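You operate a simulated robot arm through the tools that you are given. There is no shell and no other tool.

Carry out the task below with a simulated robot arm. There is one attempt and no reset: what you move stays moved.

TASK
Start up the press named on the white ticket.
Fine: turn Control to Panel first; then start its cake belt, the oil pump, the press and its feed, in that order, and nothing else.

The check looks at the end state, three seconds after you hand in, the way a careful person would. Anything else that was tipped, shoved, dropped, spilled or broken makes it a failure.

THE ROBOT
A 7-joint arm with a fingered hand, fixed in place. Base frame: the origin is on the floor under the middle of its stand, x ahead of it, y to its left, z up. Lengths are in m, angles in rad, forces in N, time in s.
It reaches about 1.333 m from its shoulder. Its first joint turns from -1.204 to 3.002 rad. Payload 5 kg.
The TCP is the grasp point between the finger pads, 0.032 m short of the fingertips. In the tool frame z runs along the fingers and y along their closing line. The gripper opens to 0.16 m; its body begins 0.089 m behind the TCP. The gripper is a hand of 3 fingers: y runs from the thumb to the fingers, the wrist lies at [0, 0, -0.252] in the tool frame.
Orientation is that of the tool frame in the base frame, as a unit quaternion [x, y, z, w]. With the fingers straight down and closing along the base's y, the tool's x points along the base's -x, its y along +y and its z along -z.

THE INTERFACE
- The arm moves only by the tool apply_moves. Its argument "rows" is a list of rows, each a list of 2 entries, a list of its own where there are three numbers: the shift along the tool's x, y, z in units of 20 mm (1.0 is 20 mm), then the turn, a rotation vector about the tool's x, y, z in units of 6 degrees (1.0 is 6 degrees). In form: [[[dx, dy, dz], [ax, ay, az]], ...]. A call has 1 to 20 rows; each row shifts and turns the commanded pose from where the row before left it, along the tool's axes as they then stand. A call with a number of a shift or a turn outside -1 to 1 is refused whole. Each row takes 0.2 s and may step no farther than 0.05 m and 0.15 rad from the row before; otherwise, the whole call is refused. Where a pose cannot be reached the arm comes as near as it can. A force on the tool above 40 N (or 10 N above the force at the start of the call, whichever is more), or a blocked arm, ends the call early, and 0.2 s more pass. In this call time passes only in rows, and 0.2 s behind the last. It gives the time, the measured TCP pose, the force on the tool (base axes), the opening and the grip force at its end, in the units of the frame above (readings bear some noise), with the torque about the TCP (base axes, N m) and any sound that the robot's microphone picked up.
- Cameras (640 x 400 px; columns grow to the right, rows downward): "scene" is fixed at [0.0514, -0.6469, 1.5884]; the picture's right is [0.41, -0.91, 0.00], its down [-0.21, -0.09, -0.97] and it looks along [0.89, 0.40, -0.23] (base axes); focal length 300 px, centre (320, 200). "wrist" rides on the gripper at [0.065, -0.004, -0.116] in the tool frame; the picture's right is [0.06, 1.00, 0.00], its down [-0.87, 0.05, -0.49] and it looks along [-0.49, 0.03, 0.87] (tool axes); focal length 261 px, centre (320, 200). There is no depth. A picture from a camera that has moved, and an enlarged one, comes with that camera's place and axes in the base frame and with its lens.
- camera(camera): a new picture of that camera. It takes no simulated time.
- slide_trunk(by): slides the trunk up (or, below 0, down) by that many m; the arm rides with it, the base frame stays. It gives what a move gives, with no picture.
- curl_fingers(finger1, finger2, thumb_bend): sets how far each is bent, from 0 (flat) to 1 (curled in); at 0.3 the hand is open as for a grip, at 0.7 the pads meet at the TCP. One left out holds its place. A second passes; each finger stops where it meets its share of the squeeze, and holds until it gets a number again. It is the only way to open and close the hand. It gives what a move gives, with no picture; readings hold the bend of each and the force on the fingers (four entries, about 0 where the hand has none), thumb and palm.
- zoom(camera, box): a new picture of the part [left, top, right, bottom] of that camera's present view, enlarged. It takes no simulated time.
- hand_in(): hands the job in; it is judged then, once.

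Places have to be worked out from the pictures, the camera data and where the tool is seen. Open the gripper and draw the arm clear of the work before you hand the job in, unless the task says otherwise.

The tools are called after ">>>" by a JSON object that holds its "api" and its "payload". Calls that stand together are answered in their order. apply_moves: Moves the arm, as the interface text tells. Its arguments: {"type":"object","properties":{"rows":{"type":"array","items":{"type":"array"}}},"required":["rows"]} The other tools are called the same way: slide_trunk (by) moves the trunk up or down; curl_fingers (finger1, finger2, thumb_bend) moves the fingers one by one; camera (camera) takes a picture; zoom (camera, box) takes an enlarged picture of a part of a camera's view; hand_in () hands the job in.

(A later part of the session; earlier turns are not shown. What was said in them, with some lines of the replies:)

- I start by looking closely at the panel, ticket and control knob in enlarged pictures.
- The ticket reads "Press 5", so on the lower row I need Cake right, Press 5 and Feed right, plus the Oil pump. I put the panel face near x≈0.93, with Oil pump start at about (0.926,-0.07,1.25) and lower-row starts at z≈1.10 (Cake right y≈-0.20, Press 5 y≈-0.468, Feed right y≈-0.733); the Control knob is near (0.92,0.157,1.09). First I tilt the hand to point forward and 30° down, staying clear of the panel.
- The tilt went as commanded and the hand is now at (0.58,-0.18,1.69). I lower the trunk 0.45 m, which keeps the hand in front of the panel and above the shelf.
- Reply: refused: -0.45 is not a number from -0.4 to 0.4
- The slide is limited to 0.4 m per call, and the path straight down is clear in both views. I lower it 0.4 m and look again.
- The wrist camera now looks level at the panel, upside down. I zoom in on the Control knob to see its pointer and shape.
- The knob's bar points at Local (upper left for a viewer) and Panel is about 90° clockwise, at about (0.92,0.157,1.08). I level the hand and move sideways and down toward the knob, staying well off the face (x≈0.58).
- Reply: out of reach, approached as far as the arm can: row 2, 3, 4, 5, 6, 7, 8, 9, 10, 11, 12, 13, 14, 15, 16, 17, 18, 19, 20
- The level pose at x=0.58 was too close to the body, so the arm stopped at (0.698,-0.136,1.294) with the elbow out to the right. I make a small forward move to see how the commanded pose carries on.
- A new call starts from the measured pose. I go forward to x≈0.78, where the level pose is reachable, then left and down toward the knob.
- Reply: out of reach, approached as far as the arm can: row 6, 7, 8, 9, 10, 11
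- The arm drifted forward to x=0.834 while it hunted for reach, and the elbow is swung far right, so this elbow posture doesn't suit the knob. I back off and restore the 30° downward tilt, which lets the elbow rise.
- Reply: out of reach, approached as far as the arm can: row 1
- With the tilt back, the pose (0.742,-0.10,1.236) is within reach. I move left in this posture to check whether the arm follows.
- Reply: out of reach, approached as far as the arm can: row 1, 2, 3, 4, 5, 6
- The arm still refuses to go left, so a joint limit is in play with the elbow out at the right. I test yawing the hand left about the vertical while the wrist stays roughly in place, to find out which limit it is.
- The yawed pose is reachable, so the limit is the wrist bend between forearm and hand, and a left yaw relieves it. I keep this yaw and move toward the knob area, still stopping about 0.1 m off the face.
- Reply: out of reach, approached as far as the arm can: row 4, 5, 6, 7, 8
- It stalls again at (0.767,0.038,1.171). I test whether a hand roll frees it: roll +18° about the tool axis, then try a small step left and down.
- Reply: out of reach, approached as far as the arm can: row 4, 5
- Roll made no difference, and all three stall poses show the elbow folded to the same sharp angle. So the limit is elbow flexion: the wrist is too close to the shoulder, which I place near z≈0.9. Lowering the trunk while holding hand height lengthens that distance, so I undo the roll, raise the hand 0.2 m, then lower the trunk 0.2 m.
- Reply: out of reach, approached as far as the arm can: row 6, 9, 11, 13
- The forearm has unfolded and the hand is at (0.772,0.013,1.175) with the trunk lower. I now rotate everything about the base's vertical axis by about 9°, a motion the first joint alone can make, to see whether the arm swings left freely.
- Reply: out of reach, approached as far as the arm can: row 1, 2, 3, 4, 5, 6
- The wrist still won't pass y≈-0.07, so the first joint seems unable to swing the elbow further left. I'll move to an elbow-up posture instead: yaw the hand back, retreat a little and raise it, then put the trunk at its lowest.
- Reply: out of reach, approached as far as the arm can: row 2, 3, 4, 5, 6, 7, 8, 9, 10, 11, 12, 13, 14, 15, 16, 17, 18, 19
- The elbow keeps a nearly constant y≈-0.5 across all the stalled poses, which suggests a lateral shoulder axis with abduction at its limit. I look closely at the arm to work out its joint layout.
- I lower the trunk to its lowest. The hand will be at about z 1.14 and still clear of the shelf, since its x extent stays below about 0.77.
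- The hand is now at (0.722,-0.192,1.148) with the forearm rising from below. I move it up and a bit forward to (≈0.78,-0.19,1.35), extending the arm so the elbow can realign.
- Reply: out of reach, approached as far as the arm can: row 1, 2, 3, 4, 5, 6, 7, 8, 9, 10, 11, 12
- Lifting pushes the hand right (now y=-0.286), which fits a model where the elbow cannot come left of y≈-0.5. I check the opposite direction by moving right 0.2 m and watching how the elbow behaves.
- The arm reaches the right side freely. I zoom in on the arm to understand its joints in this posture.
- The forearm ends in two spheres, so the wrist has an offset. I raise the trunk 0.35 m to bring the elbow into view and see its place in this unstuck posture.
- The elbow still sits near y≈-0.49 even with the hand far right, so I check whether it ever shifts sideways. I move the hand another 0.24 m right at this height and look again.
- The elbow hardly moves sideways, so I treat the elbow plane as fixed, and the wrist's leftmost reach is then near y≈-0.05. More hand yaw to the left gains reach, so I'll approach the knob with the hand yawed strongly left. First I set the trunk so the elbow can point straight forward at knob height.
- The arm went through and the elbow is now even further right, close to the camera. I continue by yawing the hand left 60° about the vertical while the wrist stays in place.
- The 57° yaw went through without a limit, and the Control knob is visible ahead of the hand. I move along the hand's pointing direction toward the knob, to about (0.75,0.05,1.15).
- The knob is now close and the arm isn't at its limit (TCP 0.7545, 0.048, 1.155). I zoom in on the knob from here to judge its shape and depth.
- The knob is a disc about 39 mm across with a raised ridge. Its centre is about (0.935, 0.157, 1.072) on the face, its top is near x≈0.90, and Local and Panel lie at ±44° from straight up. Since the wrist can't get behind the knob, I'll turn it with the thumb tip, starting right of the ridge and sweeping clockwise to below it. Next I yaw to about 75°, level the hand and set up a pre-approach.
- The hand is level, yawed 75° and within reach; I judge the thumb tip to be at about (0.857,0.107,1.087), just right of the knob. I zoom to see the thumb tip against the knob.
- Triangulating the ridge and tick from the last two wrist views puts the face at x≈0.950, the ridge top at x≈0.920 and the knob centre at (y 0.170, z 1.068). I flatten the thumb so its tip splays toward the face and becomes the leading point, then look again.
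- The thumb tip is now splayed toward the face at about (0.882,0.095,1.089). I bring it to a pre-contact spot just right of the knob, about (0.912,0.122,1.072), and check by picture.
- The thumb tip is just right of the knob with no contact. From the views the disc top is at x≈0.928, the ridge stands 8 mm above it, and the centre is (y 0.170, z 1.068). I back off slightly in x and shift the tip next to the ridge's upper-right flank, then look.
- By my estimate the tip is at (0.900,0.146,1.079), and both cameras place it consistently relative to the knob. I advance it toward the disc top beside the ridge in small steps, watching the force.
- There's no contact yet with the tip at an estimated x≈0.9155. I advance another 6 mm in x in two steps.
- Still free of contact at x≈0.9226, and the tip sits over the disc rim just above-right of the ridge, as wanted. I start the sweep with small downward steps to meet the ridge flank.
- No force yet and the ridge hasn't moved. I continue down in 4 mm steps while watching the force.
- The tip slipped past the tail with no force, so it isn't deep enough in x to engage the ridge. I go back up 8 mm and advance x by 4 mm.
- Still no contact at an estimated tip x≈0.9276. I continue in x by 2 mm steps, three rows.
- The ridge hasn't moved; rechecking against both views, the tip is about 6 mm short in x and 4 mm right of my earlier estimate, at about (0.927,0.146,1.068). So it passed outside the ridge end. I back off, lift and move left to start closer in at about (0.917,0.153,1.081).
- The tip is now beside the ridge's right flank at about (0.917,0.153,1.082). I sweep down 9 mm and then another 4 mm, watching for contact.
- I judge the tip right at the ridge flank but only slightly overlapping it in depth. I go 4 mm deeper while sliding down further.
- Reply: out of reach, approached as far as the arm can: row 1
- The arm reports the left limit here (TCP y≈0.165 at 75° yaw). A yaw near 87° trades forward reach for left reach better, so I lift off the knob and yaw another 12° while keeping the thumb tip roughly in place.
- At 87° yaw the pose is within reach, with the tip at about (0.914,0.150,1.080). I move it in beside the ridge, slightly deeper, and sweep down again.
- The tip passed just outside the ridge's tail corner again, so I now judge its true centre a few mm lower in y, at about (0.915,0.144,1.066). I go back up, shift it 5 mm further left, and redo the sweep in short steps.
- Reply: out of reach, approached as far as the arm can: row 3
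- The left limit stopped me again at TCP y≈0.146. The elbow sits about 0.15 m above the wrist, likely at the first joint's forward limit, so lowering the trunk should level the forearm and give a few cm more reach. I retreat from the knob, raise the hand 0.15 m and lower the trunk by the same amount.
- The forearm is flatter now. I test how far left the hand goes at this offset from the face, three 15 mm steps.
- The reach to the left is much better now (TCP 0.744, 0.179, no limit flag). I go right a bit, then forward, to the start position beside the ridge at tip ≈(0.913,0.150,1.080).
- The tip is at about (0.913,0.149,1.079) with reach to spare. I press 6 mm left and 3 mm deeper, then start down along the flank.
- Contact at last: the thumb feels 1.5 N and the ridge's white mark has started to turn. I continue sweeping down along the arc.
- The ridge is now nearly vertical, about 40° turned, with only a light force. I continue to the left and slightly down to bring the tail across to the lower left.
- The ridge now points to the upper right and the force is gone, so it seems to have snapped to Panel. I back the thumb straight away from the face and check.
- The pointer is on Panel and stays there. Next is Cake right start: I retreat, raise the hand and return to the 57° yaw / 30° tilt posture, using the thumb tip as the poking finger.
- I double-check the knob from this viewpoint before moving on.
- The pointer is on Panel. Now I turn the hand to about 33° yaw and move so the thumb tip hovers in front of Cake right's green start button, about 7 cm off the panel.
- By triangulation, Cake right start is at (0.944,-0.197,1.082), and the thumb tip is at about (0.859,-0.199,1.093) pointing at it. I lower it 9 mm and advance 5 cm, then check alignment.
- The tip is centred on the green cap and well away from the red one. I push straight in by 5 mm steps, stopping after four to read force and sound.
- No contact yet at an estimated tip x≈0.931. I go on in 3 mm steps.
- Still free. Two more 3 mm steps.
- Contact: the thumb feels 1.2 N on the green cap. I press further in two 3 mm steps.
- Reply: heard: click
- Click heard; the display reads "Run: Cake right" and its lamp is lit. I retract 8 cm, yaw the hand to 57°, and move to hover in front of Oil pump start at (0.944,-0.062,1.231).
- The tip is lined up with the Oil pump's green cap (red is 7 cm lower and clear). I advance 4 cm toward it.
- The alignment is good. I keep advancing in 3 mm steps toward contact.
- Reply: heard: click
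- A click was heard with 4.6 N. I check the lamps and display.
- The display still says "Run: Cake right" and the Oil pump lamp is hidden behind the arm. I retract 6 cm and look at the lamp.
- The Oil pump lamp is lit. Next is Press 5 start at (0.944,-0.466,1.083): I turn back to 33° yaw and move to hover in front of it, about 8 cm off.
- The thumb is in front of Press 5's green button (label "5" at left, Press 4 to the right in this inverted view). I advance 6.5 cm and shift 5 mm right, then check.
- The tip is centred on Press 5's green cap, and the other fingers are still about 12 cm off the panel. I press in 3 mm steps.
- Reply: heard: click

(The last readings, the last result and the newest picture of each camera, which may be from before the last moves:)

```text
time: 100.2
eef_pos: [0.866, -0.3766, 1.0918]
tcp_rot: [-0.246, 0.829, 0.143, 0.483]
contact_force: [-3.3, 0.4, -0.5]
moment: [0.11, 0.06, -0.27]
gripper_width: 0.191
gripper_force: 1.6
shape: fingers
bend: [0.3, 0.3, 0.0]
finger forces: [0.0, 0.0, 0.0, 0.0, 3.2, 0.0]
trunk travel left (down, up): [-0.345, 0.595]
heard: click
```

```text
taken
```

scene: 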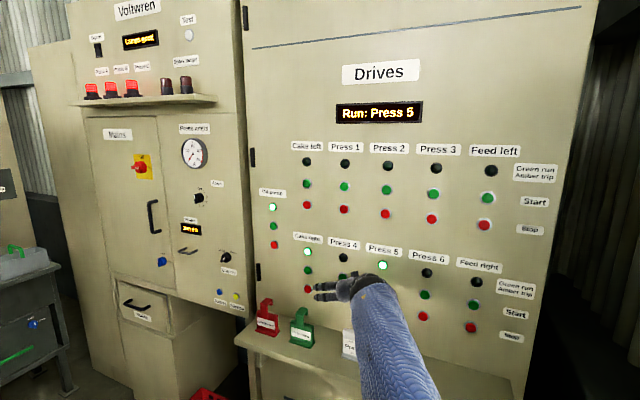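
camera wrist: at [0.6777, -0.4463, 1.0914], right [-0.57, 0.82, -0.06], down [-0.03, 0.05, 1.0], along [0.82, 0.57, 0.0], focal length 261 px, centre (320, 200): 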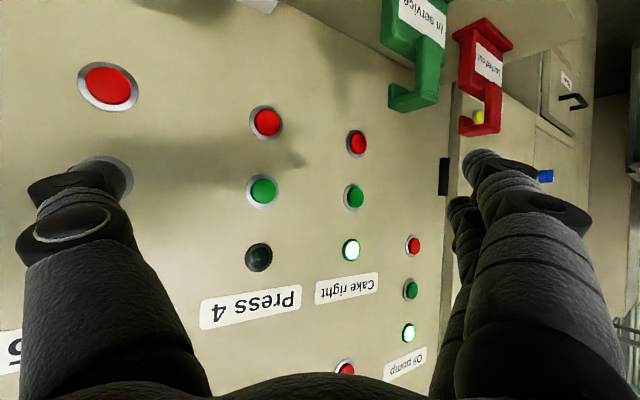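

"Run: Press 5" and its lamp is on. I retract 8 cm and move right to hover in front of Feed right start at (0.944,-0.735,1.083).

>>> {"api": "apply_moves", "payload": {"rows": [[[0.415, 0.547, -0.727], [0, 0, 0]], [[0.415, 0.547, -0.727], [0, 0, 0]], [[0.415, 0.547, -0.727], [0, 0, 0]], [[0.415, 0.547, -0.727], [0, 0, 0]], [[0.26, -0.803, -0.456], [0, 0, 0]], [[0.26, -0.803, -0.456], [0, 0, 0]], [[0.26, -0.803, -0.456], [0, 0, 0]], [[0.26, -0.803, -0.456], [0, 0, 0]], [[0.26, -0.803, -0.456], [0, 0, 0]], [[0.26, -0.803, -0.456], [0, 0, 0]], [[0.26, -0.803, -0.456], [0, 0, 0]], [[0.26, -0.803, -0.456], [0, 0, 0]], [[0.26, -0.803, -0.456], [0, 0, 0]], [[0.26, -0.803, -0.456], [0, 0, 0]], [[0.26, -0.803, -0.456], [0, 0, 0]], [[0.26, -0.803, -0.456], [0, 0, 0]], [[0.26, -0.803, -0.456], [0, 0, 0]], [[0.26, -0.803, -0.456], [0, 0, 0]]]}}

>>> {"api": "camera", "payload": {"camera": "wrist"}}

>>> {"api": "camera", "payload": {"camera": "scene"}}

```text
time: 104.0
eef_pos: [0.7852, -0.6468, 1.0903]
tcp_rot: [-0.246, 0.829, 0.142, 0.482]
contact_force: [0.2, 0.2, 0.4]
moment: [0.01, -0.01, 0.03]
gripper_width: 0.191
gripper_force: 0.1
shape: fingers
bend: [0.3, 0.3, 0.0]
finger forces: [0.0, 0.1, 0.1, 0.1, 0.1, 0.0]
trunk travel left (down, up): [-0.345, 0.595]
```

```text
taken
camera wrist: at [0.6763, -0.7203, 1.09], right [-0.57, 0.82, -0.05], down [-0.03, 0.05, 1.0], along [0.82, 0.57, 0.0], focal length 261 px, centre (320, 200)
```

wrist: 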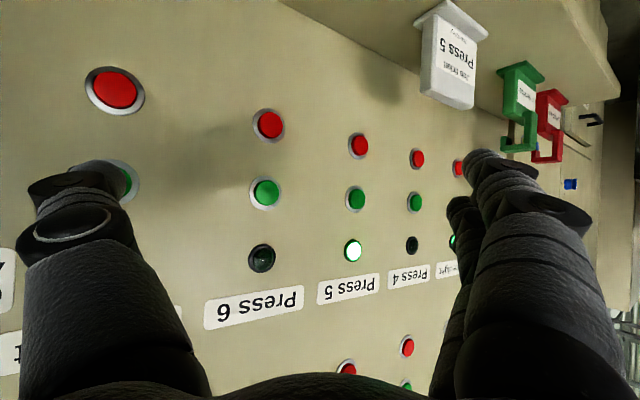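

```text
taken
```

scene: 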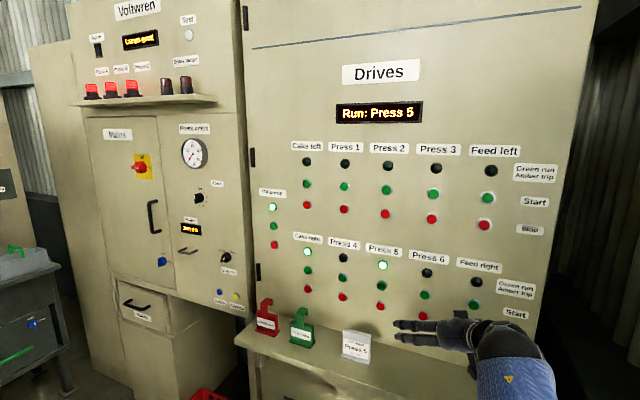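

The tip lines up with Feed right's green button (Press 6 is the next column over). I advance 6.5 cm and check alignment.

>>> {"api": "apply_moves", "payload": {"rows": [[[-0.47, -0.58, 0.787], [0, 0, 0]], [[-0.47, -0.58, 0.787], [0, 0, 0]], [[-0.47, -0.58, 0.787], [0, 0, 0]]]}}

>>> {"api": "zoom", "payload": {"camera": "wrist", "box": [0, 50, 240, 200]}}

>>> {"api": "zoom", "payload": {"camera": "scene", "box": [380, 230, 560, 350]}}

```text
time: 104.8
eef_pos: [0.8496, -0.6443, 1.0918]
tcp_rot: [-0.246, 0.829, 0.143, 0.482]
contact_force: [-0.5, -0.3, -0.9]
moment: [0.0, -0.01, 0.02]
gripper_width: 0.1912
gripper_force: 0.1
shape: fingers
bend: [0.3, 0.3, 0.0]
finger forces: [0.0, 0.0, 0.1, 0.0, 0.0, 0.1]
trunk travel left (down, up): [-0.345, 0.595]
```

```text
2.67 times, centred on (120, 125) of wrist
camera zoom: at [0.7407, -0.7199, 1.091], right [-0.57, 0.82, -0.05], down [-0.03, 0.05, 1.0], along [0.82, 0.57, 0.0], focal length 695 px, centre (853, 400)
```

zoom: 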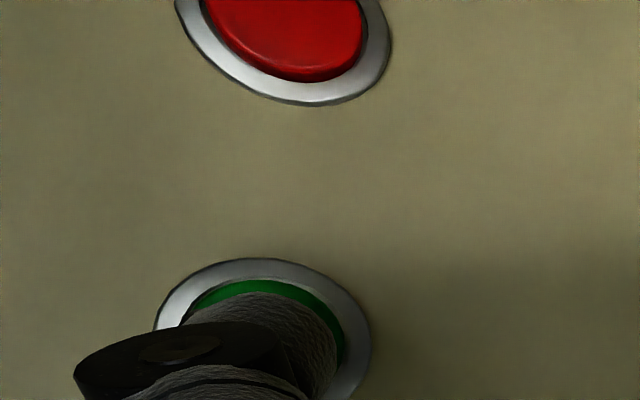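

```text
3.33 times, centred on (470, 290) of scene
camera zoom: at [0.0514, -0.6469, 1.5884], right [0.41, -0.91, 0.0], down [-0.21, -0.09, -0.97], along [0.89, 0.4, -0.23], focal length 1001 px, centre (-180, -100)
```

zoom: 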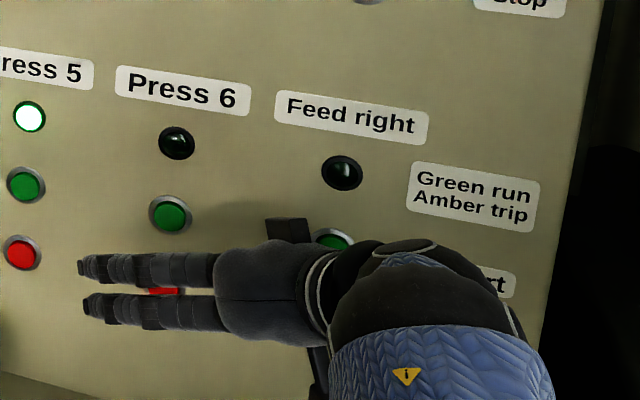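

The alignment on Feed right's green cap is good. I press it in 3 mm steps.

>>> {"api": "apply_moves", "payload": {"rows": [[[-0.062, -0.082, 0.109], [0, 0, 0]], [[-0.062, -0.082, 0.109], [0, 0, 0]], [[-0.062, -0.082, 0.109], [0, 0, 0]], [[-0.062, -0.082, 0.109], [0, 0, 0]], [[-0.062, -0.082, 0.109], [0, 0, 0]]]}}

>>> {"api": "camera", "payload": {"camera": "scene"}}

```text
time: 106.0
eef_pos: [0.8641, -0.6432, 1.092]
tcp_rot: [-0.245, 0.829, 0.142, 0.482]
contact_force: [-1.7, 0.1, -1.3]
moment: [0.09, 0.07, -0.2]
gripper_width: 0.1908
gripper_force: 1.3
shape: fingers
bend: [0.3, 0.3, 0.0]
finger forces: [0.1, 0.1, 0.0, 0.0, 2.4, 0.0]
trunk travel left (down, up): [-0.345, 0.595]
heard: click
```

```text
taken
```

scene: 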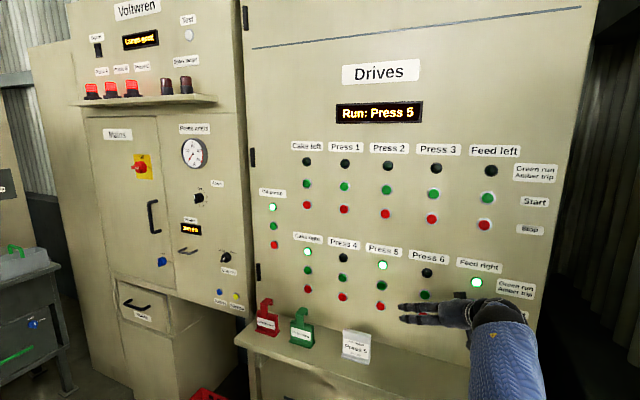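

A click, and the Feed right lamp is lit along with Press 5, Cake right and Oil pump. I retract the hand well clear of the panel.

>>> {"api": "apply_moves", "payload": {"rows": [[[0.415, 0.547, -0.727], [0, 0, 0]], [[0.415, 0.547, -0.727], [0, 0, 0]], [[0.415, 0.547, -0.727], [0, 0, 0]], [[0.415, 0.547, -0.727], [0, 0, 0]], [[0.415, 0.547, -0.727], [0, 0, 0]], [[0.415, 0.547, -0.727], [0, 0, 0]], [[0.415, 0.547, -0.727], [0, 0, 0]], [[0.415, 0.547, -0.727], [0, 0, 0]]]}}

>>> {"api": "curl_fingers", "payload": {"finger1": 0.3, "finger2": 0.3, "thumb_bend": 0.3}}

>>> {"api": "camera", "payload": {"camera": "scene"}}

>>> {"api": "camera", "payload": {"camera": "wrist"}}

>>> {"api": "zoom", "payload": {"camera": "scene", "box": [240, 90, 560, 350]}}

>>> {"api": "zoom", "payload": {"camera": "scene", "box": [140, 210, 268, 310]}}

```text
time: 107.8
eef_pos: [0.7045, -0.6418, 1.0907]
tcp_rot: [-0.247, 0.828, 0.143, 0.482]
contact_force: [0.3, -0.4, 0.1]
moment: [0.02, 0.0, -0.01]
gripper_width: 0.1912
gripper_force: 0.1
shape: fingers
bend: [0.3, 0.3, 0.0]
finger forces: [0.0, 0.0, 0.0, 0.1, 0.0, 0.1]
trunk travel left (down, up): [-0.345, 0.595]
```

```text
time: 108.8
eef_pos: [0.7041, -0.6428, 1.091]
tcp_rot: [-0.246, 0.828, 0.143, 0.483]
contact_force: [-0.3, 0.8, 0.1]
moment: [0.02, 0.01, 0.02]
gripper_width: 0.1685
gripper_force: 0.0
shape: fingers
bend: [0.3, 0.3, 0.3]
finger forces: [0.0, 0.0, 0.1, 0.0, 0.0, 0.0]
trunk travel left (down, up): [-0.345, 0.595]
```

```text
taken
```

scene: 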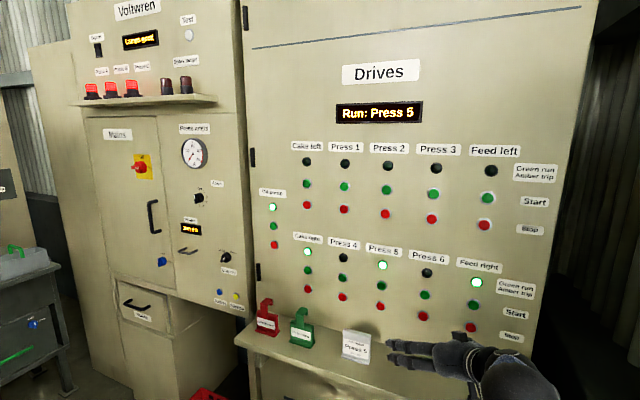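

```text
taken
camera wrist: at [0.5954, -0.7178, 1.0902], right [-0.57, 0.82, -0.06], down [-0.03, 0.05, 1.0], along [0.82, 0.57, 0.0], focal length 261 px, centre (320, 200)
```

wrist: 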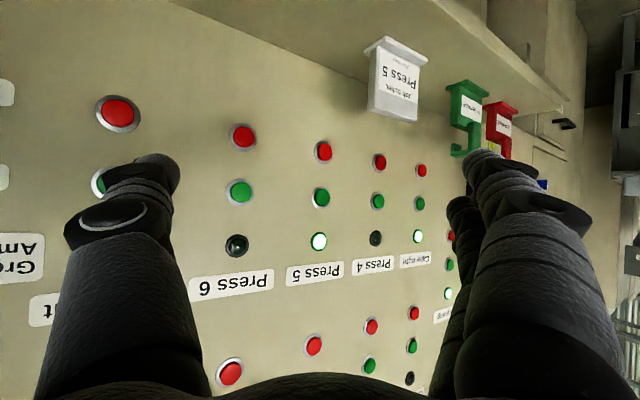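

```text
1.54 times, centred on (400, 220) of scene
camera zoom: at [0.0514, -0.6469, 1.5884], right [0.41, -0.91, 0.0], down [-0.21, -0.09, -0.97], along [0.89, 0.4, -0.23], focal length 462 px, centre (197, 169)
```

zoom: 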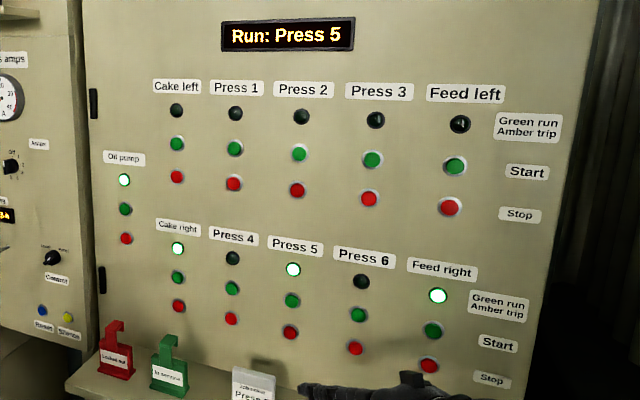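

```text
4.00 times, centred on (204, 260) of scene
camera zoom: at [0.0514, -0.6469, 1.5884], right [0.41, -0.91, 0.0], down [-0.21, -0.09, -0.97], along [0.89, 0.4, -0.23], focal length 1202 px, centre (784, -40)
```

zoom: 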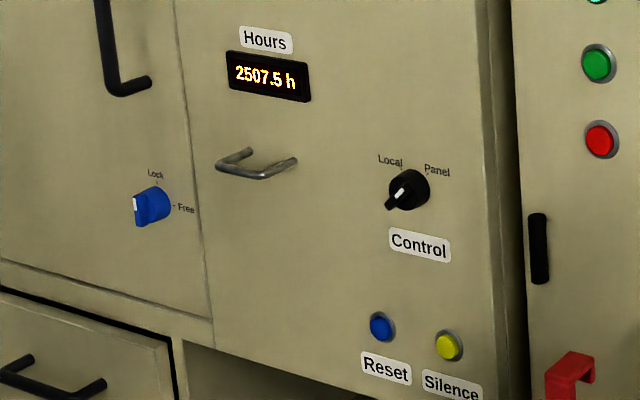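

All four lamps (Cake right, Oil pump, Press 5, Feed right) are green, nothing is amber, Control is on Panel, and the tags and ticket are undisturbed. I draw the hand a bit further back before handing in.

>>> {"api": "apply_moves", "payload": {"rows": [[[-0.1, 0.547, -0.97], [0, 0, 0]], [[-0.1, 0.547, -0.97], [0, 0, 0]], [[-0.1, 0.547, -0.97], [0, 0, 0]], [[-0.1, 0.547, -0.97], [0, 0, 0]]]}}

>>> {"api": "camera", "payload": {"camera": "scene"}}

```text
time: 109.8
eef_pos: [0.6252, -0.6413, 1.1358]
tcp_rot: [-0.246, 0.828, 0.143, 0.482]
contact_force: [-0.3, -0.4, -0.3]
moment: [-0.02, -0.01, 0.04]
gripper_width: 0.1684
gripper_force: 0.2
shape: fingers
bend: [0.3, 0.3, 0.3]
finger forces: [0.1, 0.1, 0.0, 0.0, 0.0, 0.0]
trunk travel left (down, up): [-0.345, 0.595]
```

```text
taken
```

scene: 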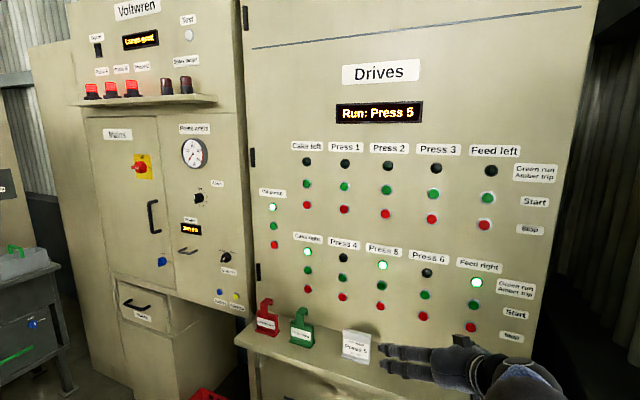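

The hand is open and clear of the panel. The display shows "Run: Press 5" with the four right lamps green and Control on Panel, so I hand in the job.

>>> {"api": "hand_in", "payload": {}}

```text
The job is handed in.
```

Press 5, the press named on the ticket, is started, and the job is handed in; no verdict came back.

- **Control:** the knob is turned from Local to Panel, done before anything else.
- **Start order:** I pressed Cake right, then Oil pump, then Press 5, then Feed right. Each press gave a click and lit that drive's green lamp.
- **State at hand-in:** the display reads "Run: Press 5". The other six run lamps are dark and nothing shows amber. I pressed no other buttons.
- **Surroundings:** the ticket and both tags look untouched in the last pictures. The hand is open and about 0.3 m back from the panel.

The knob was at the far left edge of the arm's reach, so I turned it by pushing its ridge with the thumb tip instead of gripping it. The first few sweeps missed the ridge; once the thumb touched it, the knob turned to Panel with a light force.
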